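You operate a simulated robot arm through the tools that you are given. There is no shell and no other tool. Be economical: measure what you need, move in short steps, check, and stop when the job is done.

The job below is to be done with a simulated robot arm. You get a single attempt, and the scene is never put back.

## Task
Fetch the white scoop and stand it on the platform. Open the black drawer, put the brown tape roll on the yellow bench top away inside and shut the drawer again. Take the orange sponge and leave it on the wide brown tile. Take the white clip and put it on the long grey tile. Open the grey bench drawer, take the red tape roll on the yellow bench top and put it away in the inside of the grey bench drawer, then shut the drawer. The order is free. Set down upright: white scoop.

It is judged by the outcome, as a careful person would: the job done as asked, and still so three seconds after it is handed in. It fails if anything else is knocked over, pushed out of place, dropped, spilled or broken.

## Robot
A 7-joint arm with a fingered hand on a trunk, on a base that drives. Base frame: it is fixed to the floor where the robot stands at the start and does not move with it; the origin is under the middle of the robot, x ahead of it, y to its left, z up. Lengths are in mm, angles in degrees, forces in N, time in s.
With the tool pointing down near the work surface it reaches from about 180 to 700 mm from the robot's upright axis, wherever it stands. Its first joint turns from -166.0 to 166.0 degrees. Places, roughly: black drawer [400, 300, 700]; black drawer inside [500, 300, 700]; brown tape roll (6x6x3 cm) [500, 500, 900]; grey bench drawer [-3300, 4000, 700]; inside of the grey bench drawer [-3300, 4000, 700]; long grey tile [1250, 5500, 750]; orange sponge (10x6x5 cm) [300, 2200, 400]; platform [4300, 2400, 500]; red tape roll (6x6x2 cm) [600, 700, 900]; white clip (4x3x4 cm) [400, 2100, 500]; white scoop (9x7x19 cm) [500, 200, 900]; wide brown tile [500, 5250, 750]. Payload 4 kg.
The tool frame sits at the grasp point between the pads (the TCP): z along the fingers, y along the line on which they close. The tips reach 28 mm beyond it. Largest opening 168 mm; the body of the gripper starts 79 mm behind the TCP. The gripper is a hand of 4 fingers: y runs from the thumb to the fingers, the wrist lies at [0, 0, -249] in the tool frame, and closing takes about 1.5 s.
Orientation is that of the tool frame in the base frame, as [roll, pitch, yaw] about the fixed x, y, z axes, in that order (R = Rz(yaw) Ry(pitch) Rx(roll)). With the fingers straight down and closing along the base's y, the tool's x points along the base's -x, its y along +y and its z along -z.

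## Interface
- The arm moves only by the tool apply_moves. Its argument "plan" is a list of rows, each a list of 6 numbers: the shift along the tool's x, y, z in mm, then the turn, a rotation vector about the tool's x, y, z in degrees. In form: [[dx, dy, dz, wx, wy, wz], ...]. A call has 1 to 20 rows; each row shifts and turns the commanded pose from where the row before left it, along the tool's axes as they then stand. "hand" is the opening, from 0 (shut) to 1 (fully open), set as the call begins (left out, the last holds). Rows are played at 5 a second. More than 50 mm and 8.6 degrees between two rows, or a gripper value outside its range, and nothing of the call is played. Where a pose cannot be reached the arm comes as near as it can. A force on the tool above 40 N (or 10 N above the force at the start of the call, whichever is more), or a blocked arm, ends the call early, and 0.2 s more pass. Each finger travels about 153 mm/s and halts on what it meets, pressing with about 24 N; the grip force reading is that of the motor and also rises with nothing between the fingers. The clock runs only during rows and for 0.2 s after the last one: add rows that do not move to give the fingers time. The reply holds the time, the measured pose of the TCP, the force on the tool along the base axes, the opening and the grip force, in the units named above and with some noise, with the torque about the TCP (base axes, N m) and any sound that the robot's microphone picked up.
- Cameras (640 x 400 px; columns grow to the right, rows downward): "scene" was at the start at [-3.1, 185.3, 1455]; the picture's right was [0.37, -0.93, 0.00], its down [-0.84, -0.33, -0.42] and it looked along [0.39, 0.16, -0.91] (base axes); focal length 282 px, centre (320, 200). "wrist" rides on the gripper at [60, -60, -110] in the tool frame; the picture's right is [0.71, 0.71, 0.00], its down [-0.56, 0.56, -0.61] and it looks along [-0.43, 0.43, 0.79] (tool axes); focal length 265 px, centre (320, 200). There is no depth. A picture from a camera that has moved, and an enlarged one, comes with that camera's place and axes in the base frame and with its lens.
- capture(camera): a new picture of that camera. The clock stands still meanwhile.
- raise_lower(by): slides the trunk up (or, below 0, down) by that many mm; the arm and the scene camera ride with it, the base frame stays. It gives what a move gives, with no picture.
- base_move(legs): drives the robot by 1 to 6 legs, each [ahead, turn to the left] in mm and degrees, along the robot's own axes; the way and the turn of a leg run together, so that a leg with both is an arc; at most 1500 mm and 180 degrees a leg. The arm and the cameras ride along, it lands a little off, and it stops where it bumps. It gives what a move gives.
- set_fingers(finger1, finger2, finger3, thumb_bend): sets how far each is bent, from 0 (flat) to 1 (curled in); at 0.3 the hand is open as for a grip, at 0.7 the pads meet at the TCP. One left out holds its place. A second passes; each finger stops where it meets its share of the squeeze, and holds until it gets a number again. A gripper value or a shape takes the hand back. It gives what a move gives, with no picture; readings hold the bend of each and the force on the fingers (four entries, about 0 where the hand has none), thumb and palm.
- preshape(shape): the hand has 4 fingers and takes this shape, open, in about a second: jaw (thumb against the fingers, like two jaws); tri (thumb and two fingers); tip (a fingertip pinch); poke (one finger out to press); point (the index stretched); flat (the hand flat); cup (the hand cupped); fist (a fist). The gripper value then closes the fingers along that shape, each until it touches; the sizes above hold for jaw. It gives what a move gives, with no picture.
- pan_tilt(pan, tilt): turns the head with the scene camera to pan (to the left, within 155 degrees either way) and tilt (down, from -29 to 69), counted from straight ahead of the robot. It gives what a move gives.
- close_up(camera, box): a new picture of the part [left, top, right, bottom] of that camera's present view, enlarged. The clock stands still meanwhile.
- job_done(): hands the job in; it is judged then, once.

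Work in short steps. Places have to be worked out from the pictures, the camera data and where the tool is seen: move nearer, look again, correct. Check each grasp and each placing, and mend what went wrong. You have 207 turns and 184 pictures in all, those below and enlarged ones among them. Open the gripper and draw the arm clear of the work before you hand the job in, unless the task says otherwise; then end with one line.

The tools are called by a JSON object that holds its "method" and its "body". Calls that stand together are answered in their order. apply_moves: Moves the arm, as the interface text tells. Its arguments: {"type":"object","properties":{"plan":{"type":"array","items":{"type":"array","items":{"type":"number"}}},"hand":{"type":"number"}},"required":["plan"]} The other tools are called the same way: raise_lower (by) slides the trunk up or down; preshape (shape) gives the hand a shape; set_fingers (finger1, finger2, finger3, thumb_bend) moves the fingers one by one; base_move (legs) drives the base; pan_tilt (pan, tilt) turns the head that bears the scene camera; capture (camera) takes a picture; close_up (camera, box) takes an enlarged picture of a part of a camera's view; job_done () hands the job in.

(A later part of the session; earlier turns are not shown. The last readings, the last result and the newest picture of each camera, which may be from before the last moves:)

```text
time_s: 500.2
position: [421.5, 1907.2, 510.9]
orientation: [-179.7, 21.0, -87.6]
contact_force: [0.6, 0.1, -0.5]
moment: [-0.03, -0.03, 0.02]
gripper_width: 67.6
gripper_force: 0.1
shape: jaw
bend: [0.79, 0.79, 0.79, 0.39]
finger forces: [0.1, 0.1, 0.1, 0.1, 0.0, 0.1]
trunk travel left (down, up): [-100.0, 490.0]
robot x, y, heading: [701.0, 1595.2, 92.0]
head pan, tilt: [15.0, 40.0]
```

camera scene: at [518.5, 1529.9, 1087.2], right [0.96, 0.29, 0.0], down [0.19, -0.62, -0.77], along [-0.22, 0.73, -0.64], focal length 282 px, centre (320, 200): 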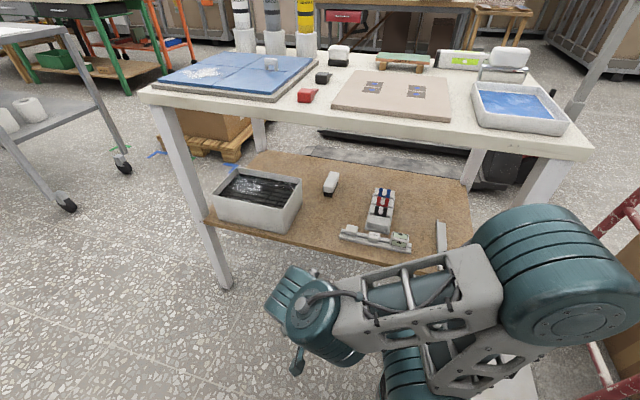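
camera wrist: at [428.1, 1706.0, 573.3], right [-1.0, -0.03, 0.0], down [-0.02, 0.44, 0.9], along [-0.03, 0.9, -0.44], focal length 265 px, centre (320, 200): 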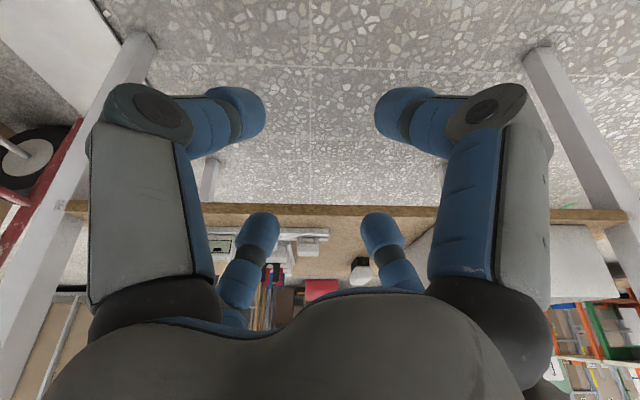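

Moving in above the clip.

{"method": "apply_moves", "body": {"plan": [[-41.8, -4.6, 15.2, 0, 0, 0], [-41.8, -4.6, 15.2, 0, 0, 0], [-41.8, -4.6, 15.2, 0, 0, 0], [-41.8, -4.6, 15.2, 0, 0, 0], [-41.8, -4.6, 15.2, 0, 0, 0]]}}

{"method": "capture", "body": {"camera": "wrist"}}

```text
time_s: 501.4
position: [438.4, 2132.6, 516.5]
orientation: [-179.7, 21.0, -87.8]
contact_force: [-0.7, -0.6, 0.0]
moment: [0.01, -0.02, -0.04]
gripper_width: 67.6
gripper_force: 0.0
shape: jaw
bend: [0.79, 0.79, 0.79, 0.39]
finger forces: [0.1, 0.0, 0.0, 0.0, 0.1, 0.0]
trunk travel left (down, up): [-100.0, 490.0]
robot x, y, heading: [701.3, 1591.6, 91.9]
head pan, tilt: [15.0, 40.0]
```

```text
74 pictures are left
camera wrist: at [500.0, 2039.0, 597.4], right [-0.68, -0.69, -0.26], down [-0.57, 0.28, 0.77], along [-0.46, 0.67, -0.58], focal length 265 px, centre (320, 200)
```

wrist: 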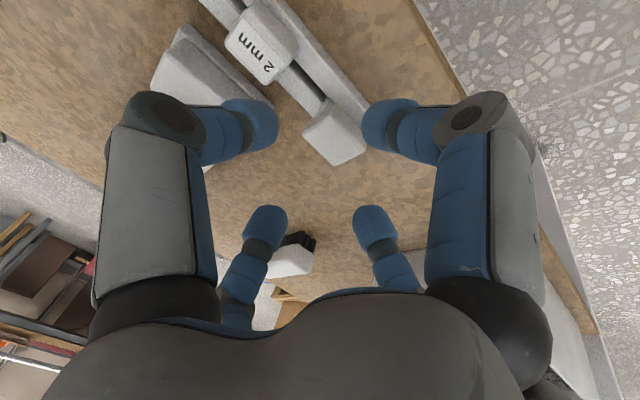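

The clip is at about (442, 2132). Correcting and going down 25 mm, then another look.

{"method": "apply_moves", "body": {"plan": [[6.9, -1.7, 10.8, 0, 0, 0], [6.8, -1.6, 10.7, 0, 0, 0]]}}

{"method": "capture", "body": {"camera": "wrist"}}

```text
time_s: 502.0
position: [441.6, 2125.8, 491.0]
orientation: [-179.7, 21.1, -87.8]
contact_force: [-0.9, 0.4, -0.1]
moment: [0.0, -0.01, 0.0]
gripper_width: 67.2
gripper_force: 0.0
shape: jaw
bend: [0.79, 0.79, 0.79, 0.39]
finger forces: [0.0, 0.0, 0.0, 0.0, 0.1, 0.1]
trunk travel left (down, up): [-100.0, 490.0]
robot x, y, heading: [697.9, 1593.9, 91.9]
head pan, tilt: [15.0, 40.0]
```

```text
73 pictures are left
camera wrist: at [503.8, 2033.4, 572.4], right [-0.68, -0.69, -0.26], down [-0.57, 0.28, 0.77], along [-0.46, 0.67, -0.58], focal length 265 px, centre (320, 200)
```

wrist: 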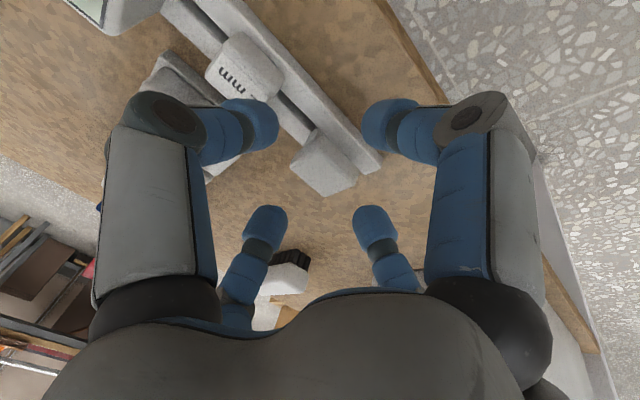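

Nearly centred. Descending 22 mm more.

{"method": "apply_moves", "body": {"plan": [[3, 1, 10.6, 0, 0, 0], [1.5, 0.5, 5.3, 0, 0, 0], [1.5, 0.4, 5.3, 0, 0, 0]]}}

{"method": "capture", "body": {"camera": "wrist"}}

```text
time_s: 502.8
position: [438.4, 2127.9, 469.1]
orientation: [-179.8, 20.9, -87.8]
contact_force: [0.0, -0.7, -0.2]
moment: [-0.01, -0.03, 0.0]
gripper_width: 67.3
gripper_force: 0.1
shape: jaw
bend: [0.79, 0.79, 0.79, 0.4]
finger forces: [0.0, 0.1, 0.0, 0.0, 0.1, 0.0]
trunk travel left (down, up): [-100.0, 490.0]
robot x, y, heading: [700.8, 1592.3, 92.0]
head pan, tilt: [15.0, 40.0]
```

```text
72 pictures are left
camera wrist: at [501.2, 2035.7, 550.3], right [-0.68, -0.69, -0.26], down [-0.57, 0.28, 0.77], along [-0.46, 0.67, -0.58], focal length 265 px, centre (320, 200)
```

wrist: 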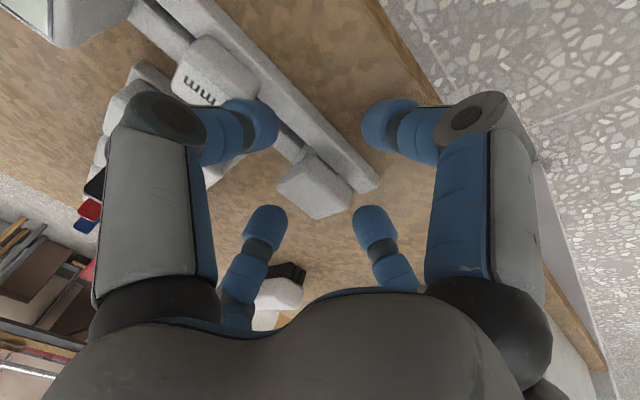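

Centred with no contact. Down 5 mm more and close.

{"method": "apply_moves", "body": {"plan": [[1.8, 0, 4.7, 0, 0, 0], [0, 0, 0, 0, 0, 0]]}}

{"method": "apply_moves", "body": {"plan": [[0, 0, 0, 0, 0, 0], [0, 0, 0, 0, 0, 0], [0, 0, 0, 0, 0, 0], [0, 0, 0, 0, 0, 0], [0, 0, 0, 0, 0, 0], [0, 0, 0, 0, 0, 0]], "hand": 0}}

{"method": "capture", "body": {"camera": "wrist"}}

```text
time_s: 503.4
position: [439.1, 2127.8, 464.6]
orientation: [-179.7, 21.0, -87.9]
contact_force: [-0.5, 0.0, 0.0]
moment: [0.01, -0.03, 0.01]
gripper_width: 67.2
gripper_force: 0.1
shape: jaw
bend: [0.79, 0.79, 0.79, 0.4]
finger forces: [0.1, 0.1, 0.0, 0.0, 0.2, 0.0]
trunk travel left (down, up): [-100.0, 490.0]
robot x, y, heading: [696.8, 1592.0, 92.0]
head pan, tilt: [15.0, 40.0]
```

```text
time_s: 504.8
position: [439.3, 2128.0, 464.1]
orientation: [-179.6, 21.1, -87.7]
contact_force: [-0.2, 0.4, -0.5]
moment: [0.02, -0.01, 0.02]
gripper_width: 28.3
gripper_force: 23.9
shape: jaw
bend: [0.75, 0.77, 0.76, 0.55]
finger forces: [21.2, 21.6, 22.0, 0.1, 21.4, 0.1]
trunk travel left (down, up): [-100.0, 490.0]
robot x, y, heading: [700.0, 1589.8, 91.9]
head pan, tilt: [15.0, 40.0]
```

```text
71 pictures are left
camera wrist: at [501.2, 2035.5, 545.9], right [-0.68, -0.69, -0.26], down [-0.57, 0.28, 0.77], along [-0.46, 0.67, -0.58], focal length 265 px, centre (320, 200)
```

wrist: 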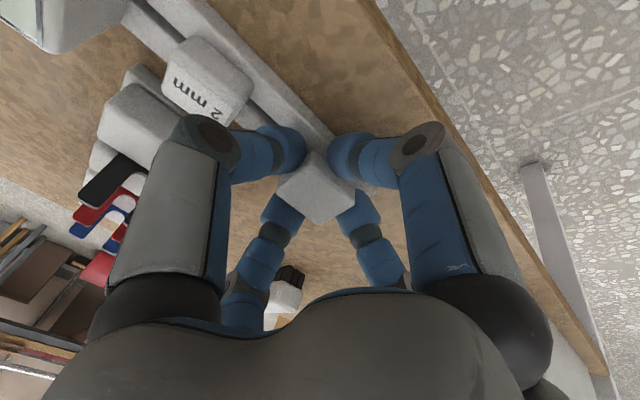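

All digits grip the clip. Lifting slowly and watching that the rail stays.

{"method": "apply_moves", "body": {"plan": [[-3.6, 0, -9.3, 0, 0, 0], [-3.6, 0, -9.3, 0, 0, 0], [-3.6, 0, -9.3, 0, 0, 0], [-3.6, 0, -9.3, 0, 0, 0]]}}

{"method": "capture", "body": {"camera": "wrist"}}

```text
time_s: 505.8
position: [439.2, 2127.1, 503.2]
orientation: [-179.7, 21.0, -87.9]
contact_force: [-0.4, -0.3, -0.3]
moment: [0.01, 0.0, -0.01]
gripper_width: 28.7
gripper_force: 24.6
shape: jaw
bend: [0.75, 0.77, 0.76, 0.55]
finger forces: [21.2, 21.5, 22.0, 0.0, 21.3, 0.0]
trunk travel left (down, up): [-100.0, 490.0]
robot x, y, heading: [704.9, 1592.4, 92.0]
head pan, tilt: [15.0, 40.0]
```

```text
70 pictures are left
camera wrist: at [501.2, 2035.5, 585.3], right [-0.68, -0.69, -0.26], down [-0.57, 0.28, 0.77], along [-0.46, 0.67, -0.58], focal length 265 px, centre (320, 200)
```

wrist: 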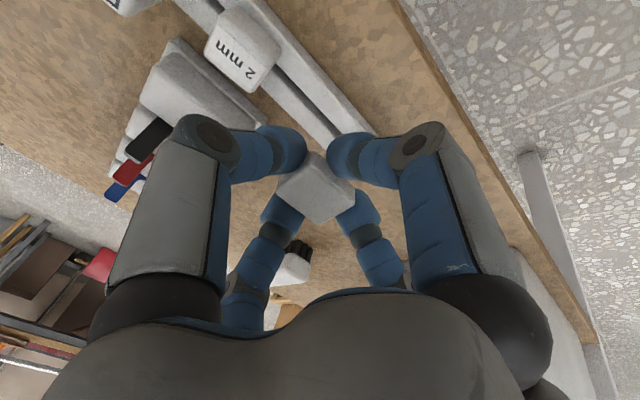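

The clip is free and the rail stayed. I'll pull out, raise the trunk, level and tuck the hand.

{"method": "apply_moves", "body": {"plan": [[43, 2, -21.8, 0, 0, 0], [43, 2, -21.8, 0, 0, 0], [43, 2, -21.8, 0, 0, 0], [43, 2, -21.8, 0, 0, 0], [43, 2, -21.8, 0, 0, 0]]}}

{"method": "raise_lower", "body": {"by": 400}}

{"method": "apply_moves", "body": {"plan": [[0, 0, -20, 0, 7, 0], [0, 0, -30, 0, 7, 0], [0, 0, -30, 0, 7, 0], [0, -42, 0, 0, 0, 0], [0, -42, 0, 0, 0, 0], [0, -42, 0, 0, 0, 0]]}}

{"method": "base_move", "body": {"legs": [[-80, 0], [0, -92], [1500, 0], [300, 0], [0, 90], [1500, 0]]}}

```text
time_s: 507.0
position: [437.0, 1886.2, 527.7]
orientation: [-179.7, 21.0, -87.9]
contact_force: [0.3, 0.3, -1.5]
moment: [0.01, 0.03, 0.0]
gripper_width: 28.3
gripper_force: 24.4
shape: jaw
bend: [0.75, 0.77, 0.76, 0.55]
finger forces: [21.4, 21.5, 21.9, 0.0, 21.1, 0.0]
trunk travel left (down, up): [-100.0, 490.0]
robot x, y, heading: [704.1, 1595.6, 92.0]
head pan, tilt: [15.0, 40.0]
```

```text
time_s: 510.8
position: [437.1, 1888.2, 927.4]
orientation: [-179.7, 21.0, -87.8]
contact_force: [0.2, -0.9, 0.0]
moment: [-0.01, 0.0, 0.01]
gripper_width: 28.4
gripper_force: 24.4
shape: jaw
bend: [0.75, 0.77, 0.76, 0.55]
finger forces: [21.3, 21.5, 21.8, 0.0, 21.1, 0.0]
trunk travel left (down, up): [-500.0, 90.0]
robot x, y, heading: [701.6, 1593.9, 91.7]
head pan, tilt: [15.0, 40.0]
```

```text
time_s: 512.2
position: [563.7, 1873.6, 1005.9]
orientation: [-179.7, 0.0, -87.9]
contact_force: [-0.8, -0.2, -0.4]
moment: [-0.02, 0.0, 0.01]
gripper_width: 28.4
gripper_force: 24.4
shape: jaw
bend: [0.75, 0.77, 0.76, 0.55]
finger forces: [21.4, 21.6, 21.7, 0.0, 21.0, 0.1]
trunk travel left (down, up): [-500.0, 90.0]
robot x, y, heading: [699.4, 1591.0, 91.5]
head pan, tilt: [15.0, 40.0]
```

```text
time_s: 536.6
position: [2330.8, 3352.1, 1007.4]
orientation: [-179.7, 0.1, -89.3]
contact_force: [-0.1, 0.2, -0.9]
moment: [-0.01, -0.01, 0.0]
gripper_width: 28.3
gripper_force: 23.8
shape: jaw
bend: [0.75, 0.77, 0.76, 0.55]
finger forces: [21.2, 21.4, 21.6, 0.0, 20.6, 0.0]
trunk travel left (down, up): [-500.0, 90.0]
robot x, y, heading: [2464.5, 3066.3, 90.6]
head pan, tilt: [15.0, 40.0]
```

The clip is held at ~21 N all round. On to the small table: north to y≈4780, west to x≈1594, facing the table.

{"method": "base_move", "body": {"legs": [[1500, 0], [215, 0], [0, 89.4], [855, 0], [0, -90]]}}

{"method": "pan_tilt", "body": {"pan": 10, "tilt": 45}}

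{"method": "capture", "body": {"camera": "scene"}}

```text
time_s: 556.9
position: [1481.1, 5085.9, 1007.0]
orientation: [-179.7, 0.0, -91.8]
contact_force: [0.4, 0.2, -0.6]
moment: [0.01, -0.04, 0.0]
gripper_width: 27.8
gripper_force: 24.0
shape: jaw
bend: [0.75, 0.77, 0.76, 0.55]
finger forces: [20.7, 21.5, 21.7, 0.0, 20.4, 0.0]
trunk travel left (down, up): [-500.0, 90.0]
robot x, y, heading: [1597.0, 4796.9, 87.9]
head pan, tilt: [15.0, 40.0]
```

```text
time_s: 557.5
position: [1482.1, 5083.9, 1006.5]
orientation: [-179.7, -0.1, -91.8]
contact_force: [-0.2, -0.9, 0.2]
moment: [0.02, -0.02, 0.01]
gripper_width: 28.1
gripper_force: 23.9
shape: jaw
bend: [0.75, 0.77, 0.76, 0.55]
finger forces: [20.7, 21.5, 21.7, 0.0, 20.6, 0.0]
trunk travel left (down, up): [-500.0, 90.0]
robot x, y, heading: [1600.7, 4795.8, 87.8]
head pan, tilt: [10.0, 45.0]
```

```text
69 pictures are left
camera scene: at [1424.8, 4823.1, 1480.0], right [0.99, 0.14, 0.0], down [0.1, -0.7, -0.71], along [-0.1, 0.7, -0.71], focal length 282 px, centre (320, 200)
```

scene: 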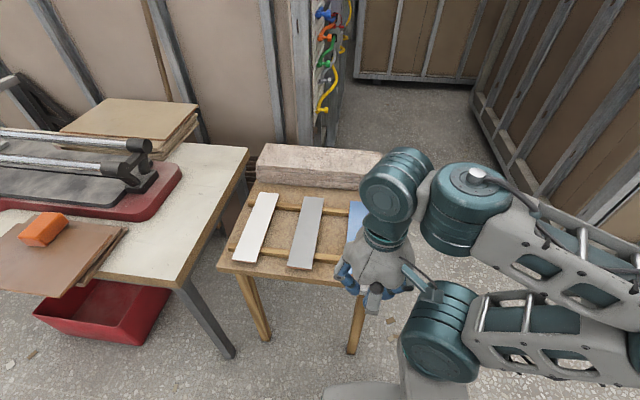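

The grey tile's centre is at about (1300, 5390, 752). Moving up 60 mm and bringing the clip above it with the 21° gripping tilt.

{"method": "base_move", "body": {"legs": [[60, 0]]}}

{"method": "apply_moves", "body": {"plan": [[-31.2, 27, 14.3, 0, 0, 0], [-31.2, 27, 14.3, 0, 0, 0], [-31.2, 27, 14.3, 0, 0, 0], [-31.2, 27, 14.3, 0, 0, 0], [-31.2, 27, 14.3, 0, 0, 0], [-31.2, 27, 14.3, 0, 0, 0], [-31.2, 27, 14.3, 0, 0, 0], [0, 0, 0, 0, -7, 0], [0, 0, 0, 0, -7, 0], [0, 0, 0, 0, -7, 0]]}}

{"method": "capture", "body": {"camera": "wrist"}}

{"method": "capture", "body": {"camera": "scene"}}

```text
time_s: 558.5
position: [1482.9, 5144.6, 1004.5]
orientation: [-179.7, 0.0, -91.8]
contact_force: [1.3, -0.6, 0.5]
moment: [0.02, 0.02, -0.03]
gripper_width: 28.1
gripper_force: 23.6
shape: jaw
bend: [0.75, 0.77, 0.76, 0.55]
finger forces: [20.7, 21.5, 21.7, 0.0, 20.5, 0.2]
trunk travel left (down, up): [-500.0, 90.0]
robot x, y, heading: [1602.9, 4858.6, 88.0]
head pan, tilt: [10.0, 45.0]
```

```text
time_s: 560.7
position: [1301.7, 5368.9, 905.3]
orientation: [-179.7, 21.1, -91.6]
contact_force: [0.5, -0.3, -0.4]
moment: [0.01, -0.03, -0.01]
gripper_width: 28.3
gripper_force: 24.0
shape: jaw
bend: [0.75, 0.77, 0.76, 0.55]
finger forces: [20.9, 21.4, 21.7, 0.1, 20.4, 0.1]
trunk travel left (down, up): [-500.0, 90.0]
robot x, y, heading: [1605.1, 4858.4, 88.1]
head pan, tilt: [10.0, 45.0]
```

```text
68 pictures are left
camera wrist: at [1357.9, 5272.1, 986.8], right [-0.73, -0.64, -0.26], down [-0.55, 0.32, 0.77], along [-0.41, 0.7, -0.58], focal length 265 px, centre (320, 200)
```

wrist: 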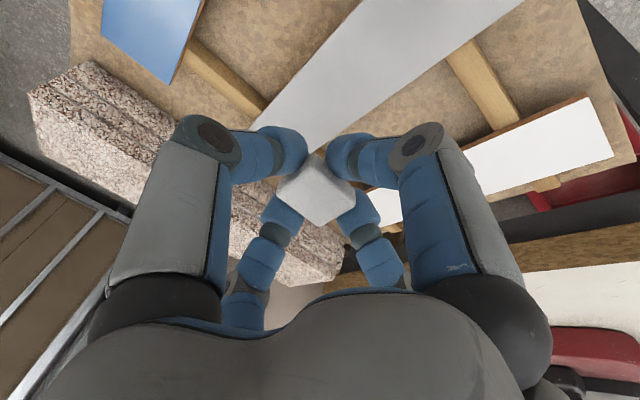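

```text
67 pictures are left
camera scene: at [1426.6, 4882.5, 1479.9], right [0.99, 0.14, 0.0], down [0.1, -0.7, -0.71], along [-0.1, 0.7, -0.71], focal length 282 px, centre (320, 200)
```

scene: 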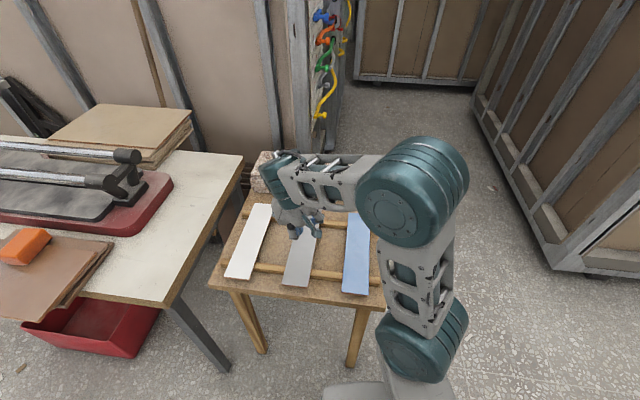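

The clip hangs over the tile's middle. Descending to contact.

{"method": "apply_moves", "body": {"plan": [[14.3, 0, 37.3, 0, 0, 0], [12.5, 0, 32.7, 0, 0, 0], [3.6, 0, 9.3, 0, 0, 0], [1.8, 0, 4.7, 0, 0, 0], [1.4, 0, 3.7, 0, 0, 0], [1.4, 0, 3.7, 0, 0, 0], [1.4, 0, 3.7, 0, 0, 0], [1.4, 0, 3.7, 0, 0, 0], [1.4, 0, 3.7, 0, 0, 0]]}}

{"method": "capture", "body": {"camera": "wrist"}}

```text
time_s: 562.7
position: [1302.0, 5369.7, 795.3]
orientation: [-179.7, 21.1, -91.7]
contact_force: [-0.5, 1.3, -0.5]
moment: [-0.01, 0.01, -0.02]
gripper_width: 28.1
gripper_force: 23.8
shape: jaw
bend: [0.75, 0.77, 0.76, 0.55]
finger forces: [21.1, 21.4, 21.7, 0.1, 20.4, 0.0]
trunk travel left (down, up): [-500.0, 90.0]
robot x, y, heading: [1602.7, 4856.8, 88.2]
head pan, tilt: [10.0, 45.0]
```

```text
66 pictures are left
camera wrist: at [1357.3, 5272.4, 876.7], right [-0.73, -0.64, -0.26], down [-0.55, 0.32, 0.77], along [-0.41, 0.7, -0.58], focal length 265 px, centre (320, 200)
```

wrist: 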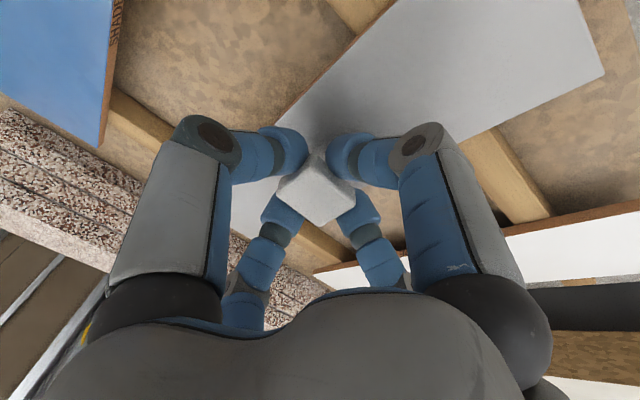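

Still no contact; continuing in small steps.

{"method": "apply_moves", "body": {"plan": [[1.1, 0, 2.8, 0, 0, 0], [1.1, 0, 2.8, 0, 0, 0], [1.1, 0, 2.8, 0, 0, 0], [1.1, 0, 2.8, 0, 0, 0], [1.1, 0, 2.8, 0, 0, 0], [1.1, 0, 2.8, 0, 0, 0], [1.1, 0, 2.8, 0, 0, 0], [1.1, 0, 2.8, 0, 0, 0], [1.1, 0, 2.8, 0, 0, 0], [1.1, 0, 2.8, 0, 0, 0]]}}

{"method": "capture", "body": {"camera": "wrist"}}

```text
time_s: 563.9
position: [1301.2, 5371.0, 786.9]
orientation: [179.7, 21.7, -92.0]
contact_force: [2.1, -3.7, 26.2]
moment: [0.25, -0.04, -0.03]
gripper_width: 29.4
gripper_force: 24.2
shape: jaw
bend: [0.75, 0.77, 0.77, 0.55]
finger forces: [25.1, 27.4, 27.9, 0.0, 26.4, 0.0]
trunk travel left (down, up): [-500.0, 90.0]
robot x, y, heading: [1602.9, 4854.9, 87.8]
head pan, tilt: [10.0, 45.0]
stopped in row 6: the force on the tool passed its limit at 43 N (the readings are from after the stop); the commanded pose is now the measured one
```

```text
65 pictures are left
camera wrist: at [1357.0, 5273.6, 865.5], right [-0.73, -0.63, -0.26], down [-0.54, 0.31, 0.78], along [-0.41, 0.71, -0.57], focal length 265 px, centre (320, 200)
```

wrist: 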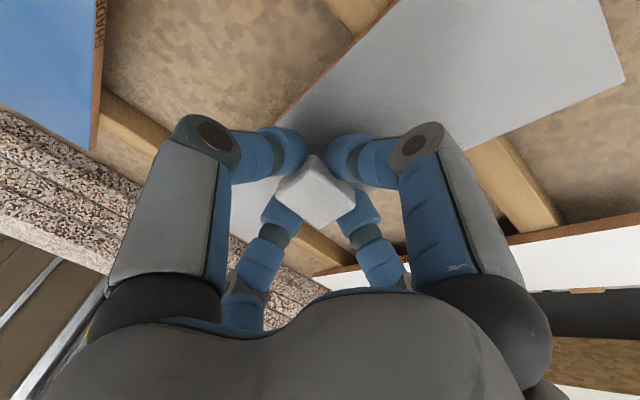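

Contact. Releasing and lifting straight up.

{"method": "apply_moves", "body": {"plan": [[-0.5, 0, -1.5, 0, 0, 0], [0, 0, 0, 0, 0, 0], [0, 0, 0, 0, 0, 0], [0, 0, 0, 0, 0, 0], [-3.6, 0, -9.3, 0, 0, 0], [-10.7, 0, -28, 0, 0, 0], [-14.3, 0, -37.3, 0, 0, 0]], "hand": 0.5}}

{"method": "capture", "body": {"camera": "wrist"}}

```text
time_s: 565.5
position: [1301.7, 5369.7, 864.8]
orientation: [-179.9, 21.4, -91.7]
contact_force: [-0.1, -0.2, 1.0]
moment: [-0.01, -0.02, -0.01]
gripper_width: 83.6
gripper_force: 0.0
shape: jaw
bend: [0.34, 0.34, 0.34, 0.34]
finger forces: [0.1, 0.0, 0.0, 0.0, 0.1, 0.1]
trunk travel left (down, up): [-500.0, 90.0]
robot x, y, heading: [1599.3, 4860.5, 87.9]
head pan, tilt: [10.0, 45.0]
```

```text
64 pictures are left
camera wrist: at [1356.6, 5272.9, 944.9], right [-0.73, -0.64, -0.26], down [-0.55, 0.31, 0.78], along [-0.41, 0.71, -0.58], focal length 265 px, centre (320, 200)
```

wrist: 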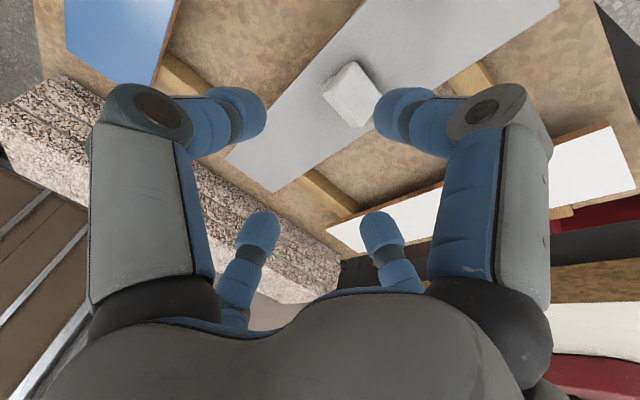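

The clip stands on the grey tile. I'll tuck the arm and drive back towards the first bench for the scoop.

{"method": "apply_moves", "body": {"plan": [[28.2, 0, -28.7, 0, 0, 0], [28.2, 0, -28.7, 0, 0, 0], [28.2, 0, -28.7, 0, 0, 0], [28.2, 0, -28.7, 0, 0, 0], [28.2, 0, -28.7, 0, 0, 0], [28.2, 0, -28.7, 0, 0, 0], [0, 0, 0, 0, 7, 0], [0, 0, 0, 0, 7, 0], [0, 0, 0, 0, 7, 0], [0, -43, 0, 0, 0, 0], [0, -43, 0, 0, 0, 0], [0, -43, 0, 0, 0, 0], [0, 0, -40, 0, 0, 0], [0, 0, -40, 0, 0, 0]]}}

{"method": "capture", "body": {"camera": "scene"}}

{"method": "base_move", "body": {"legs": [[-260, 0], [0, -88], [880, 0], [0, -90], [1500, 0]]}}

```text
time_s: 568.5
position: [1425.1, 5147.7, 1043.0]
orientation: [179.9, 0.3, -92.1]
contact_force: [0.4, -0.1, 0.7]
moment: [0.0, 0.03, 0.01]
gripper_width: 83.7
gripper_force: 0.1
shape: jaw
bend: [0.34, 0.34, 0.34, 0.34]
finger forces: [0.0, 0.1, 0.1, 0.1, 0.1, 0.0]
trunk travel left (down, up): [-500.0, 90.0]
robot x, y, heading: [1599.0, 4855.5, 88.1]
head pan, tilt: [10.0, 45.0]
```

```text
63 pictures are left
camera scene: at [1428.3, 4883.0, 1480.1], right [0.99, 0.14, 0.0], down [0.1, -0.7, -0.71], along [-0.1, 0.7, -0.71], focal length 282 px, centre (320, 200)
```

scene: 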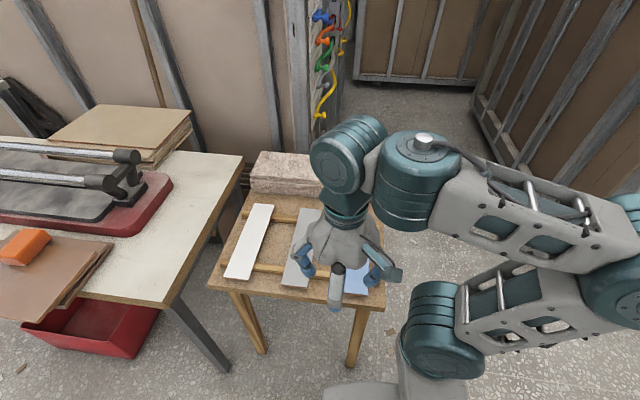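

```text
time_s: 589.4
position: [2629.4, 2797.1, 1043.0]
orientation: [-180.0, 0.4, 89.1]
contact_force: [-0.5, 0.6, 0.9]
moment: [0.04, 0.0, 0.02]
gripper_width: 83.8
gripper_force: 0.1
shape: jaw
bend: [0.34, 0.34, 0.34, 0.34]
finger forces: [0.0, 0.0, 0.1, 0.0, 0.0, 0.0]
trunk travel left (down, up): [-500.0, 90.0]
robot x, y, heading: [2449.5, 3085.3, -91.2]
head pan, tilt: [10.0, 45.0]
```

At the corner I'll look at the platform (stool) before going on.

{"method": "base_move", "body": {"legs": [[1500, 0]]}}

{"method": "pan_tilt", "body": {"pan": 110, "tilt": 20}}

{"method": "capture", "body": {"camera": "scene"}}

{"method": "close_up", "body": {"camera": "scene", "box": [220, 110, 460, 260]}}

```text
time_s: 596.8
position: [2624.4, 1300.4, 1043.2]
orientation: [-180.0, 0.4, 90.4]
contact_force: [-0.1, 0.0, 0.0]
moment: [0.0, -0.05, 0.0]
gripper_width: 83.7
gripper_force: 0.0
shape: jaw
bend: [0.34, 0.34, 0.34, 0.34]
finger forces: [0.0, 0.0, 0.0, 0.1, 0.0, 0.0]
trunk travel left (down, up): [-500.0, 90.0]
robot x, y, heading: [2431.8, 1585.4, -89.7]
head pan, tilt: [10.0, 45.0]
```

```text
time_s: 598.5
position: [2622.5, 1300.5, 1042.3]
orientation: [180.0, 0.4, 90.3]
contact_force: [0.2, 0.0, 0.4]
moment: [0.02, 0.05, 0.01]
gripper_width: 83.5
gripper_force: 0.0
shape: jaw
bend: [0.34, 0.34, 0.34, 0.34]
finger forces: [0.0, 0.0, 0.1, 0.0, 0.0, 0.1]
trunk travel left (down, up): [-500.0, 90.0]
robot x, y, heading: [2433.4, 1581.7, -89.8]
head pan, tilt: [110.0, 20.0]
```

```text
62 pictures are left
camera scene: at [2683.9, 1677.0, 1518.6], right [0.34, -0.94, 0.0], down [-0.32, -0.12, -0.94], along [0.88, 0.32, -0.34], focal length 282 px, centre (320, 200)
```

scene: 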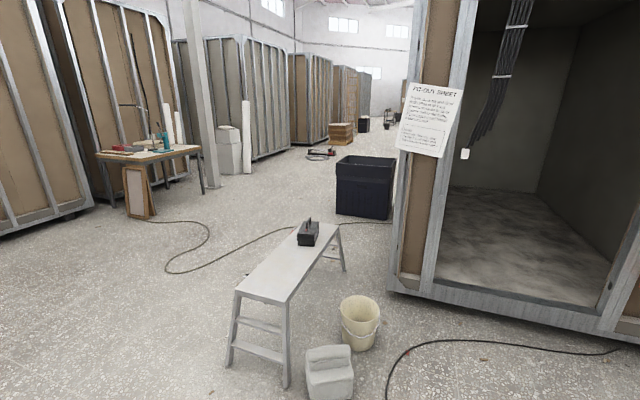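

```text
2.67 times, centred on (340, 185) of scene
camera zoom: at [2683.9, 1677.0, 1518.6], right [0.34, -0.94, 0.0], down [-0.32, -0.12, -0.94], along [0.88, 0.32, -0.34], focal length 752 px, centre (267, 240)
```

zoom: 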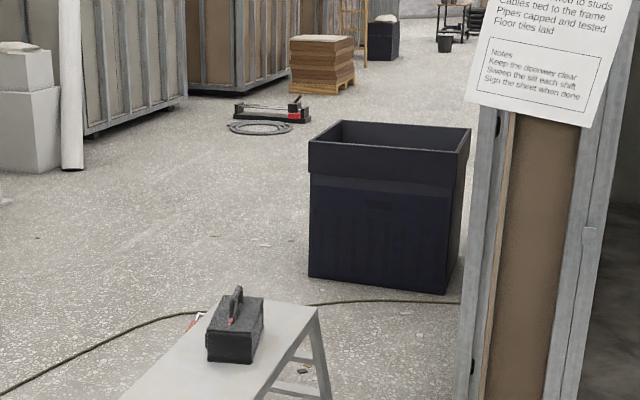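

The platform spans about x 3750–4700, y 2240–2570, with the toolbox at its far end. I'll place the scoop near its west end later. Driving on to the bench.

{"method": "base_move", "body": {"legs": [[0, -90.2], [1500, 0], [980, 0], [0, 90]]}}

{"method": "pan_tilt", "body": {"pan": 0, "tilt": 40}}

{"method": "capture", "body": {"camera": "scene"}}

```text
time_s: 607.9
position: [986.2, 1409.4, 1043.7]
orientation: [179.7, 0.5, -0.3]
contact_force: [1.0, 0.2, 0.0]
moment: [0.02, 0.04, 0.03]
gripper_width: 84.0
gripper_force: 0.1
shape: jaw
bend: [0.34, 0.34, 0.34, 0.34]
finger forces: [0.1, 0.0, 0.1, 0.1, 0.0, 0.0]
trunk travel left (down, up): [-500.0, 90.0]
robot x, y, heading: [1275.9, 1559.5, 169.2]
head pan, tilt: [110.0, 20.0]
stopped in leg 2: the robot was blocked; the commanded pose is now the measured one
```

```text
time_s: 609.8
position: [986.2, 1410.5, 1044.3]
orientation: [179.7, 0.4, -0.4]
contact_force: [0.4, -0.1, 0.4]
moment: [-0.01, -0.03, -0.02]
gripper_width: 83.7
gripper_force: 0.1
shape: jaw
bend: [0.34, 0.34, 0.34, 0.34]
finger forces: [0.0, 0.0, 0.0, 0.0, 0.1, 0.0]
trunk travel left (down, up): [-500.0, 90.0]
robot x, y, heading: [1272.0, 1558.8, 168.9]
head pan, tilt: [0.0, 40.0]
```

```text
60 pictures are left
camera scene: at [1214.3, 1401.9, 1487.2], right [0.19, 0.98, 0.0], down [0.63, -0.12, -0.77], along [-0.75, 0.15, -0.64], focal length 282 px, centre (320, 200)
```

scene: 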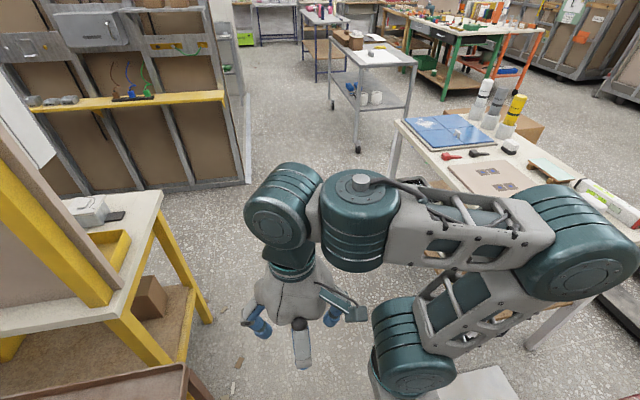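

Blocked at x≈1272, with the heading twisted. I'll look to both sides to see what is touching.

{"method": "pan_tilt", "body": {"pan": -75, "tilt": 55}}

{"method": "capture", "body": {"camera": "scene"}}

{"method": "pan_tilt", "body": {"pan": 80, "tilt": 60}}

{"method": "capture", "body": {"camera": "scene"}}

```text
time_s: 611.3
position: [985.7, 1410.1, 1043.8]
orientation: [179.7, 0.4, -0.4]
contact_force: [-0.2, -0.4, -1.0]
moment: [-0.02, 0.01, -0.01]
gripper_width: 83.9
gripper_force: 0.1
shape: jaw
bend: [0.34, 0.34, 0.34, 0.34]
finger forces: [0.1, 0.0, 0.0, 0.1, 0.1, 0.1]
trunk travel left (down, up): [-500.0, 90.0]
robot x, y, heading: [1266.7, 1560.2, 168.7]
head pan, tilt: [-75.0, 55.0]
```

```text
59 pictures are left
camera scene: at [1292.8, 1457.5, 1466.5], right [1.0, 0.07, 0.0], down [0.06, -0.82, -0.57], along [-0.04, 0.57, -0.82], focal length 282 px, centre (320, 200)
```

scene: 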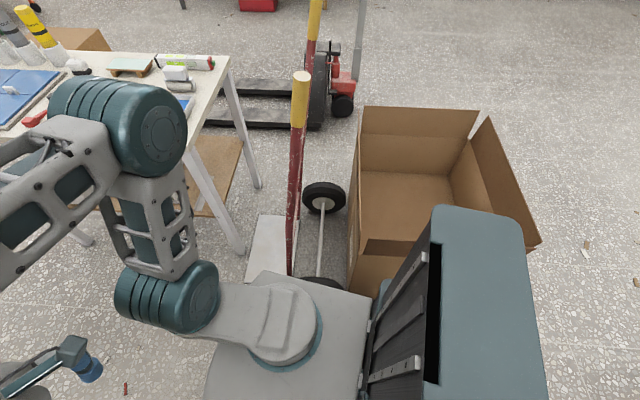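

```text
time_s: 613.7
position: [986.5, 1408.7, 1044.0]
orientation: [179.7, 0.4, -0.4]
contact_force: [-0.4, -0.4, 0.2]
moment: [0.02, 0.03, 0.0]
gripper_width: 83.9
gripper_force: 0.0
shape: jaw
bend: [0.34, 0.34, 0.34, 0.34]
finger forces: [0.0, 0.0, 0.1, 0.1, 0.0, 0.0]
trunk travel left (down, up): [-500.0, 90.0]
robot x, y, heading: [1271.2, 1554.7, 168.7]
head pan, tilt: [80.0, 60.0]
```

```text
58 pictures are left
camera scene: at [1273.8, 1323.4, 1460.5], right [-0.93, 0.36, 0.0], down [0.31, 0.81, -0.5], along [-0.18, -0.47, -0.87], focal length 282 px, centre (320, 200)
```

scene: 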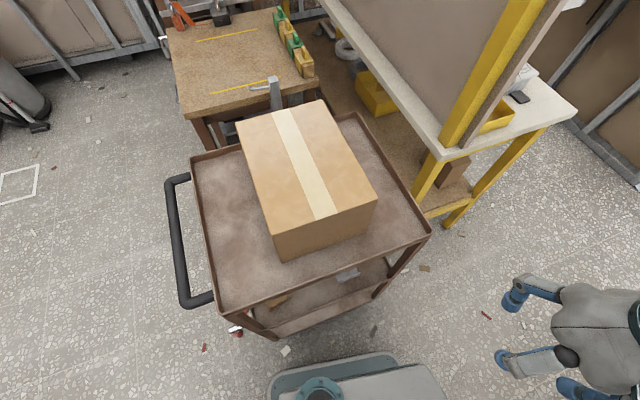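

The base's right side touched the dolly's near wheel. I'll back away, realign, and pass about 60 mm further south.

{"method": "base_move", "body": {"legs": [[-300, 0], [0, 12]]}}

{"method": "pan_tilt", "body": {"pan": -60, "tilt": 45}}

{"method": "capture", "body": {"camera": "scene"}}

```text
time_s: 616.5
position: [1312.0, 1295.1, 1043.4]
orientation: [179.7, 0.4, 12.1]
contact_force: [-0.2, -0.2, -0.3]
moment: [0.0, -0.03, 0.0]
gripper_width: 84.2
gripper_force: 0.2
shape: jaw
bend: [0.34, 0.34, 0.34, 0.34]
finger forces: [0.0, 0.0, 0.0, 0.0, 0.1, 0.0]
trunk travel left (down, up): [-500.0, 90.0]
robot x, y, heading: [1560.6, 1500.3, -178.5]
head pan, tilt: [80.0, 60.0]
```

```text
time_s: 618.7
position: [1312.8, 1295.3, 1044.3]
orientation: [179.7, 0.4, 12.1]
contact_force: [-0.3, -0.5, -0.4]
moment: [-0.04, 0.0, -0.01]
gripper_width: 84.2
gripper_force: 0.0
shape: jaw
bend: [0.34, 0.34, 0.34, 0.34]
finger forces: [0.0, 0.0, 0.0, 0.0, 0.0, 0.0]
trunk travel left (down, up): [-500.0, 90.0]
robot x, y, heading: [1559.1, 1498.6, -178.5]
head pan, tilt: [-60.0, 45.0]
```

```text
57 pictures are left
camera scene: at [1580.1, 1409.1, 1479.9], right [0.85, 0.52, 0.0], down [0.37, -0.6, -0.71], along [-0.37, 0.6, -0.71], focal length 282 px, centre (320, 200)
```

scene: 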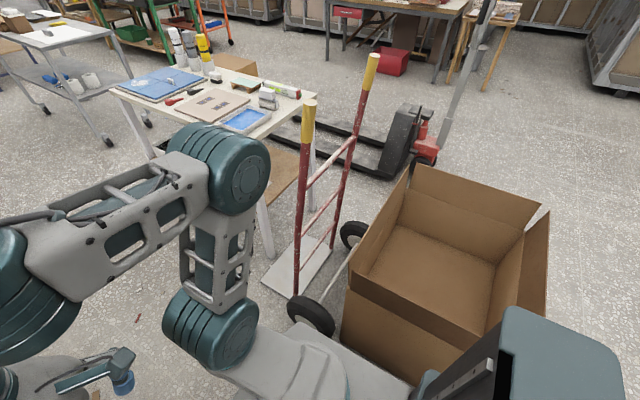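

Dolly and box look undisturbed. I'll tuck the hand 60 mm towards the middle and higher, then pass slowly.

{"method": "apply_moves", "body": {"plan": [[0, -30, -20, 0, 0, 0], [0, -30, -20, 0, 0, 0]]}}

{"method": "base_move", "body": {"legs": [[1500, 0]]}}

```text
time_s: 619.3
position: [1299.8, 1358.0, 1084.4]
orientation: [179.3, 0.5, 12.0]
contact_force: [-0.5, 1.3, -0.6]
moment: [-0.12, 0.0, 0.0]
gripper_width: 84.1
gripper_force: 0.0
shape: jaw
bend: [0.34, 0.34, 0.34, 0.34]
finger forces: [0.0, 0.1, 0.0, 0.0, 0.0, 0.1]
trunk travel left (down, up): [-500.0, 90.0]
robot x, y, heading: [1556.7, 1500.4, -178.7]
head pan, tilt: [-60.0, 45.0]
```

```text
time_s: 626.8
position: [-217.8, 1349.3, 1083.7]
orientation: [179.7, 0.4, 10.3]
contact_force: [-0.3, 0.3, 0.3]
moment: [0.01, 0.04, -0.01]
gripper_width: 84.1
gripper_force: 0.0
shape: jaw
bend: [0.34, 0.34, 0.34, 0.34]
finger forces: [0.1, 0.0, 0.0, 0.0, 0.1, 0.0]
trunk travel left (down, up): [-500.0, 90.0]
robot x, y, heading: [42.8, 1489.4, 179.4]
head pan, tilt: [-60.0, 45.0]
```

Through. Now round to the front of the bench: to about (-50, -70), facing it.

{"method": "base_move", "body": {"legs": [[95, 0], [0, 90.6], [1500, 0], [60, 0], [0, 90]]}}

{"method": "pan_tilt", "body": {"pan": 15, "tilt": 40}}

{"method": "capture", "body": {"camera": "scene"}}

```text
time_s: 643.1
position: [193.2, 80.7, 1083.4]
orientation: [179.8, 0.4, -169.7]
contact_force: [0.4, -0.6, 0.1]
moment: [0.03, -0.03, 0.0]
gripper_width: 84.2
gripper_force: 0.1
shape: jaw
bend: [0.34, 0.34, 0.34, 0.34]
finger forces: [0.0, 0.0, 0.0, 0.0, 0.0, 0.0]
trunk travel left (down, up): [-500.0, 90.0]
robot x, y, heading: [-67.4, -58.7, -0.3]
head pan, tilt: [-60.0, 45.0]
```

```text
time_s: 644.6
position: [194.0, 80.7, 1083.3]
orientation: [179.7, 0.4, -169.6]
contact_force: [0.3, 0.1, -0.5]
moment: [0.02, 0.03, 0.0]
gripper_width: 84.0
gripper_force: 0.1
shape: jaw
bend: [0.34, 0.34, 0.34, 0.34]
finger forces: [0.1, 0.0, 0.0, 0.0, 0.0, 0.0]
trunk travel left (down, up): [-500.0, 90.0]
robot x, y, heading: [-68.4, -58.0, -0.4]
head pan, tilt: [15.0, 40.0]
```

```text
56 pictures are left
camera scene: at [-44.3, 126.6, 1487.2], right [0.25, -0.97, 0.0], down [-0.62, -0.16, -0.77], along [0.74, 0.19, -0.64], focal length 282 px, centre (320, 200)
```

scene: 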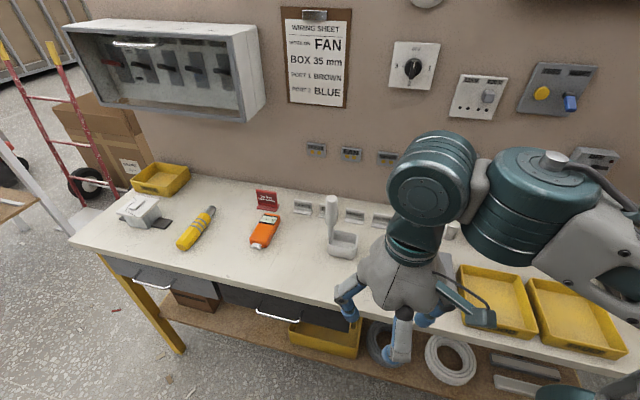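

Close-up of the scoop.

{"method": "close_up", "body": {"camera": "scene", "box": [270, 175, 398, 255]}}

```text
5.00 times, centred on (334, 215) of scene
camera zoom: at [-44.3, 126.6, 1487.2], right [0.25, -0.97, 0.0], down [-0.62, -0.16, -0.77], along [0.74, 0.19, -0.64], focal length 1409 px, centre (250, 125)
```

zoom: 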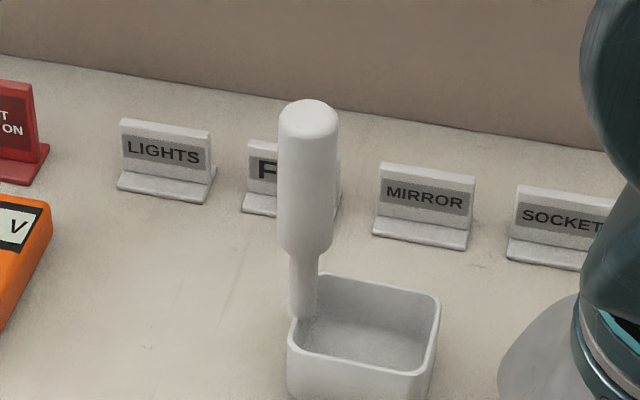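

The scoop's handle grip is at about (482, 231), z 951–1048, ~31 mm thick, rising from the tray. I'll come over it from above with the hand at z≈1115.

{"method": "apply_moves", "body": {"plan": [[0, 0, -32, 0, 0, 0], [-38.8, 12, 0, 0, 0, 0], [-38.8, 12, 0, 0, 0, 0], [-38.8, 12, 0, 0, 0, 0], [-38.8, 12, 0, 0, 0, 0], [-38.8, 12, 0, 0, 0, 0], [-38.8, 12, 0, 0, 0, 0], [-38.8, 12, 0, 0, 0, 0]]}}

{"method": "capture", "body": {"camera": "wrist"}}

{"method": "capture", "body": {"camera": "scene"}}

```text
time_s: 646.4
position: [445.7, 211.6, 1117.3]
orientation: [179.7, 0.4, -169.7]
contact_force: [-0.7, -0.1, 0.5]
moment: [-0.01, -0.01, 0.01]
gripper_width: 84.2
gripper_force: 0.1
shape: jaw
bend: [0.34, 0.34, 0.34, 0.34]
finger forces: [0.1, 0.0, 0.0, 0.0, 0.0, 0.1]
trunk travel left (down, up): [-500.0, 90.0]
robot x, y, heading: [-68.0, -58.6, -0.3]
head pan, tilt: [15.0, 40.0]
```

```text
54 pictures are left
camera wrist: at [395.8, 141.5, 1226.1], right [-0.82, 0.57, 0.0], down [0.45, 0.64, 0.62], along [0.35, 0.51, -0.78], focal length 265 px, centre (320, 200)
```

wrist: 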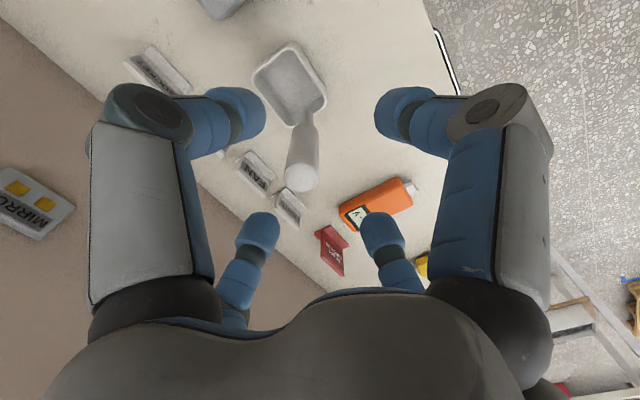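

```text
53 pictures are left
camera scene: at [-43.9, 127.4, 1487.1], right [0.25, -0.97, 0.0], down [-0.62, -0.16, -0.77], along [0.74, 0.19, -0.64], focal length 282 px, centre (320, 200)
```

scene: 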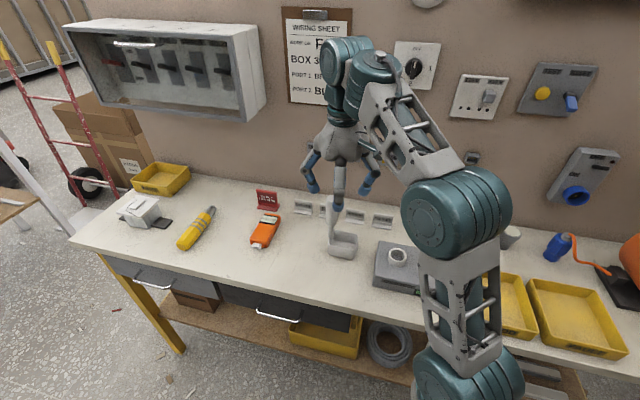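

The handle's top is at about (478, 232). Aligning and descending to z≈1010 around it.

{"method": "apply_moves", "body": {"plan": [[-35, 14, 0, 0, 0, 0], [0, 0, 25, 0, 0, 0]]}}

{"method": "capture", "body": {"camera": "wrist"}}

```text
time_s: 647.0
position: [477.4, 232.9, 1093.5]
orientation: [179.7, 0.3, -169.6]
contact_force: [-0.2, 0.4, -0.5]
moment: [-0.04, -0.01, -0.01]
gripper_width: 84.2
gripper_force: 0.1
shape: jaw
bend: [0.34, 0.34, 0.34, 0.34]
finger forces: [0.0, 0.0, 0.0, 0.1, 0.0, 0.0]
trunk travel left (down, up): [-500.0, 90.0]
robot x, y, heading: [-68.8, -54.5, -0.5]
head pan, tilt: [15.0, 40.0]
```

```text
52 pictures are left
camera wrist: at [427.0, 162.3, 1202.0], right [-0.82, 0.57, 0.0], down [0.45, 0.64, 0.62], along [0.35, 0.51, -0.78], focal length 265 px, centre (320, 200)
```

wrist: 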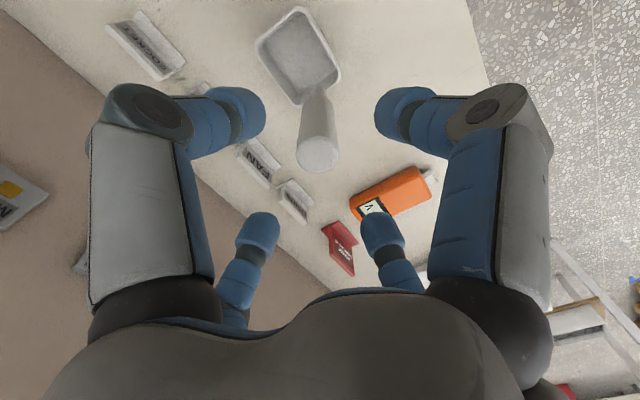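

Well aligned. Descending 85 mm.

{"method": "apply_moves", "body": {"plan": [[3, -2, 30, 0, 0, 0], [0, 0, 30, 0, 0, 0], [0, 0, 25, 0, 0, 0]]}}

{"method": "capture", "body": {"camera": "wrist"}}

{"method": "apply_moves", "body": {"plan": [[0, 0, 0, 0, 0, 0], [0, 0, 0, 0, 0, 0], [0, 0, 0, 0, 0, 0], [0, 0, 0, 0, 0, 0], [0, 0, 0, 0, 0, 0], [0, 0, 0, 0, 0, 0]], "hand": 0}}

{"method": "capture", "body": {"camera": "wrist"}}

```text
time_s: 647.8
position: [475.0, 230.8, 1007.9]
orientation: [179.7, 0.5, -169.7]
contact_force: [0.0, -0.1, 0.4]
moment: [-0.03, 0.0, 0.03]
gripper_width: 84.3
gripper_force: 0.0
shape: jaw
bend: [0.34, 0.34, 0.34, 0.34]
finger forces: [0.0, 0.0, 0.0, 0.0, 0.1, 0.0]
trunk travel left (down, up): [-500.0, 90.0]
robot x, y, heading: [-69.9, -52.7, -0.6]
head pan, tilt: [15.0, 40.0]
```

```text
51 pictures are left
camera wrist: at [423.9, 160.2, 1117.1], right [-0.82, 0.57, 0.0], down [0.44, 0.64, 0.62], along [0.36, 0.51, -0.78], focal length 265 px, centre (320, 200)
```

wrist: 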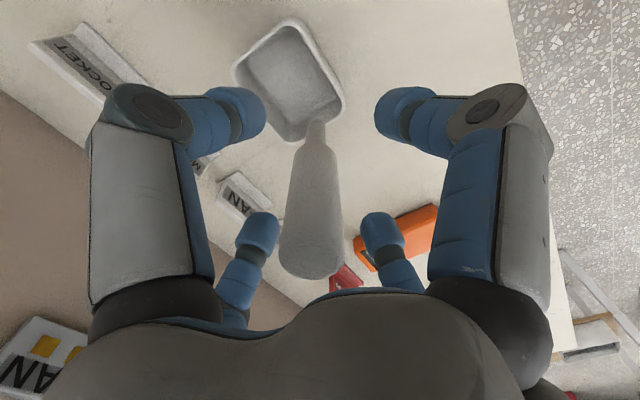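

```text
time_s: 649.2
position: [475.7, 230.3, 1008.0]
orientation: [179.7, 0.4, -169.7]
contact_force: [0.2, 0.2, -0.7]
moment: [0.04, 0.02, 0.02]
gripper_width: 22.4
gripper_force: 24.8
shape: jaw
bend: [0.74, 0.76, 0.77, 0.6]
finger forces: [20.6, 20.9, 21.6, 0.0, 20.1, 0.0]
trunk travel left (down, up): [-500.0, 90.0]
robot x, y, heading: [-68.6, -59.5, -0.5]
head pan, tilt: [15.0, 40.0]
```

```text
50 pictures are left
camera wrist: at [424.1, 159.6, 1117.5], right [-0.82, 0.57, 0.0], down [0.45, 0.64, 0.62], along [0.36, 0.51, -0.78], focal length 265 px, centre (320, 200)
```

wrist: 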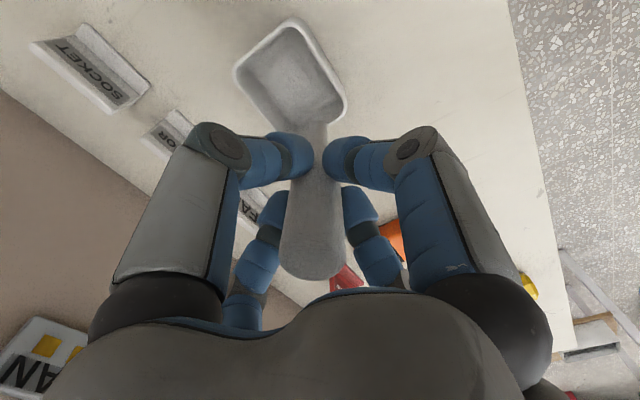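

The handle is gripped evenly. Lifting 100 mm, then checking.

{"method": "apply_moves", "body": {"plan": [[0, 0, -20, 0, 0, 0], [0, 0, -40, 0, 0, 0], [0, 0, -45, 0, 0, 0]]}}

{"method": "capture", "body": {"camera": "wrist"}}

```text
time_s: 650.0
position: [473.9, 229.5, 1113.1]
orientation: [179.8, 0.4, -169.6]
contact_force: [0.1, 0.4, -1.6]
moment: [0.05, -0.01, -0.02]
gripper_width: 22.2
gripper_force: 23.8
shape: jaw
bend: [0.74, 0.76, 0.77, 0.6]
finger forces: [20.5, 21.1, 22.4, 0.0, 20.3, 0.1]
trunk travel left (down, up): [-500.0, 90.0]
robot x, y, heading: [-67.5, -61.0, -0.4]
head pan, tilt: [15.0, 40.0]
```

```text
49 pictures are left
camera wrist: at [424.4, 159.9, 1222.5], right [-0.82, 0.57, 0.0], down [0.44, 0.65, 0.62], along [0.35, 0.51, -0.78], focal length 265 px, centre (320, 200)
```

wrist: 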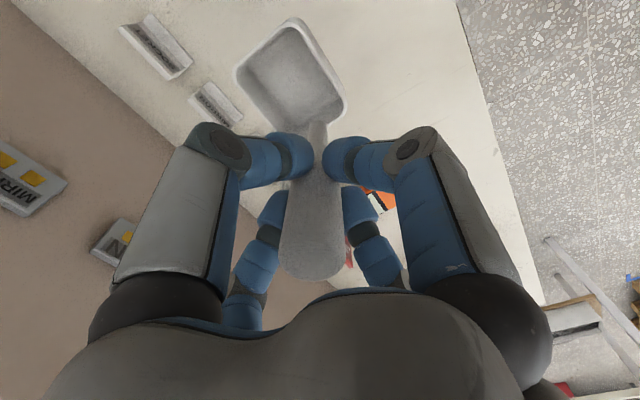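

The scoop hangs upright. Drawing it back from the bench, then slightly to the right, for the drive.

{"method": "apply_moves", "body": {"plan": [[41, 7.5, 0, 0, 0, 0], [41, 7.5, 0, 0, 0, 0], [41, 7.5, 0, 0, 0, 0], [41, 7.5, 0, 0, 0, 0], [41, 7.5, 0, 0, 0, 0], [41, 7.5, 0, 0, 0, 0], [8, -44, 0, 0, 0, 0], [8, -44, 0, 0, 0, 0]]}}

{"method": "capture", "body": {"camera": "scene"}}

```text
time_s: 651.8
position: [224.3, 141.5, 1110.6]
orientation: [179.6, 0.5, -169.7]
contact_force: [-0.4, 0.3, -1.3]
moment: [0.02, 0.02, -0.03]
gripper_width: 22.1
gripper_force: 24.6
shape: jaw
bend: [0.74, 0.76, 0.77, 0.6]
finger forces: [20.4, 21.2, 22.9, 0.0, 20.1, 0.0]
trunk travel left (down, up): [-500.0, 90.0]
robot x, y, heading: [-67.3, -59.9, -0.6]
head pan, tilt: [15.0, 40.0]
```

```text
48 pictures are left
camera scene: at [-44.0, 125.8, 1487.3], right [0.25, -0.97, 0.0], down [-0.62, -0.16, -0.77], along [0.74, 0.19, -0.64], focal length 282 px, centre (320, 200)
```

scene: 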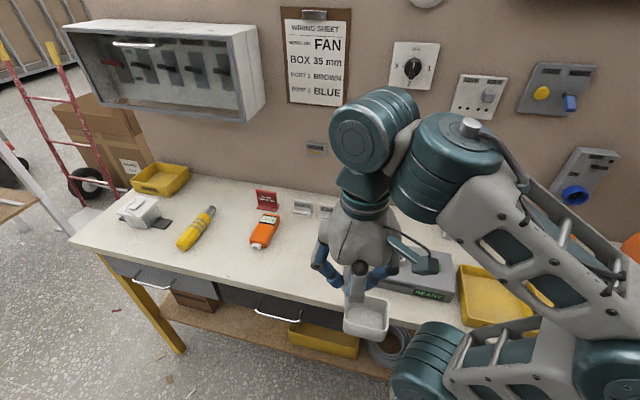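

Held upright. Driving north past the bench's end to y≈1490, then turning east.

{"method": "base_move", "body": {"legs": [[0, 90.6], [1500, 0], [50, 0], [0, -90]]}}

```text
time_s: 667.6
position: [159.8, 1723.3, 1111.7]
orientation: [179.7, 0.5, -167.3]
contact_force: [-0.4, -0.3, -1.6]
moment: [0.03, 0.01, -0.04]
gripper_width: 22.1
gripper_force: 23.8
shape: jaw
bend: [0.74, 0.76, 0.77, 0.6]
finger forces: [20.0, 21.5, 22.7, 0.0, 19.5, 0.1]
trunk travel left (down, up): [-500.0, 90.0]
robot x, y, heading: [-124.6, 1507.1, 1.9]
head pan, tilt: [15.0, 40.0]
```

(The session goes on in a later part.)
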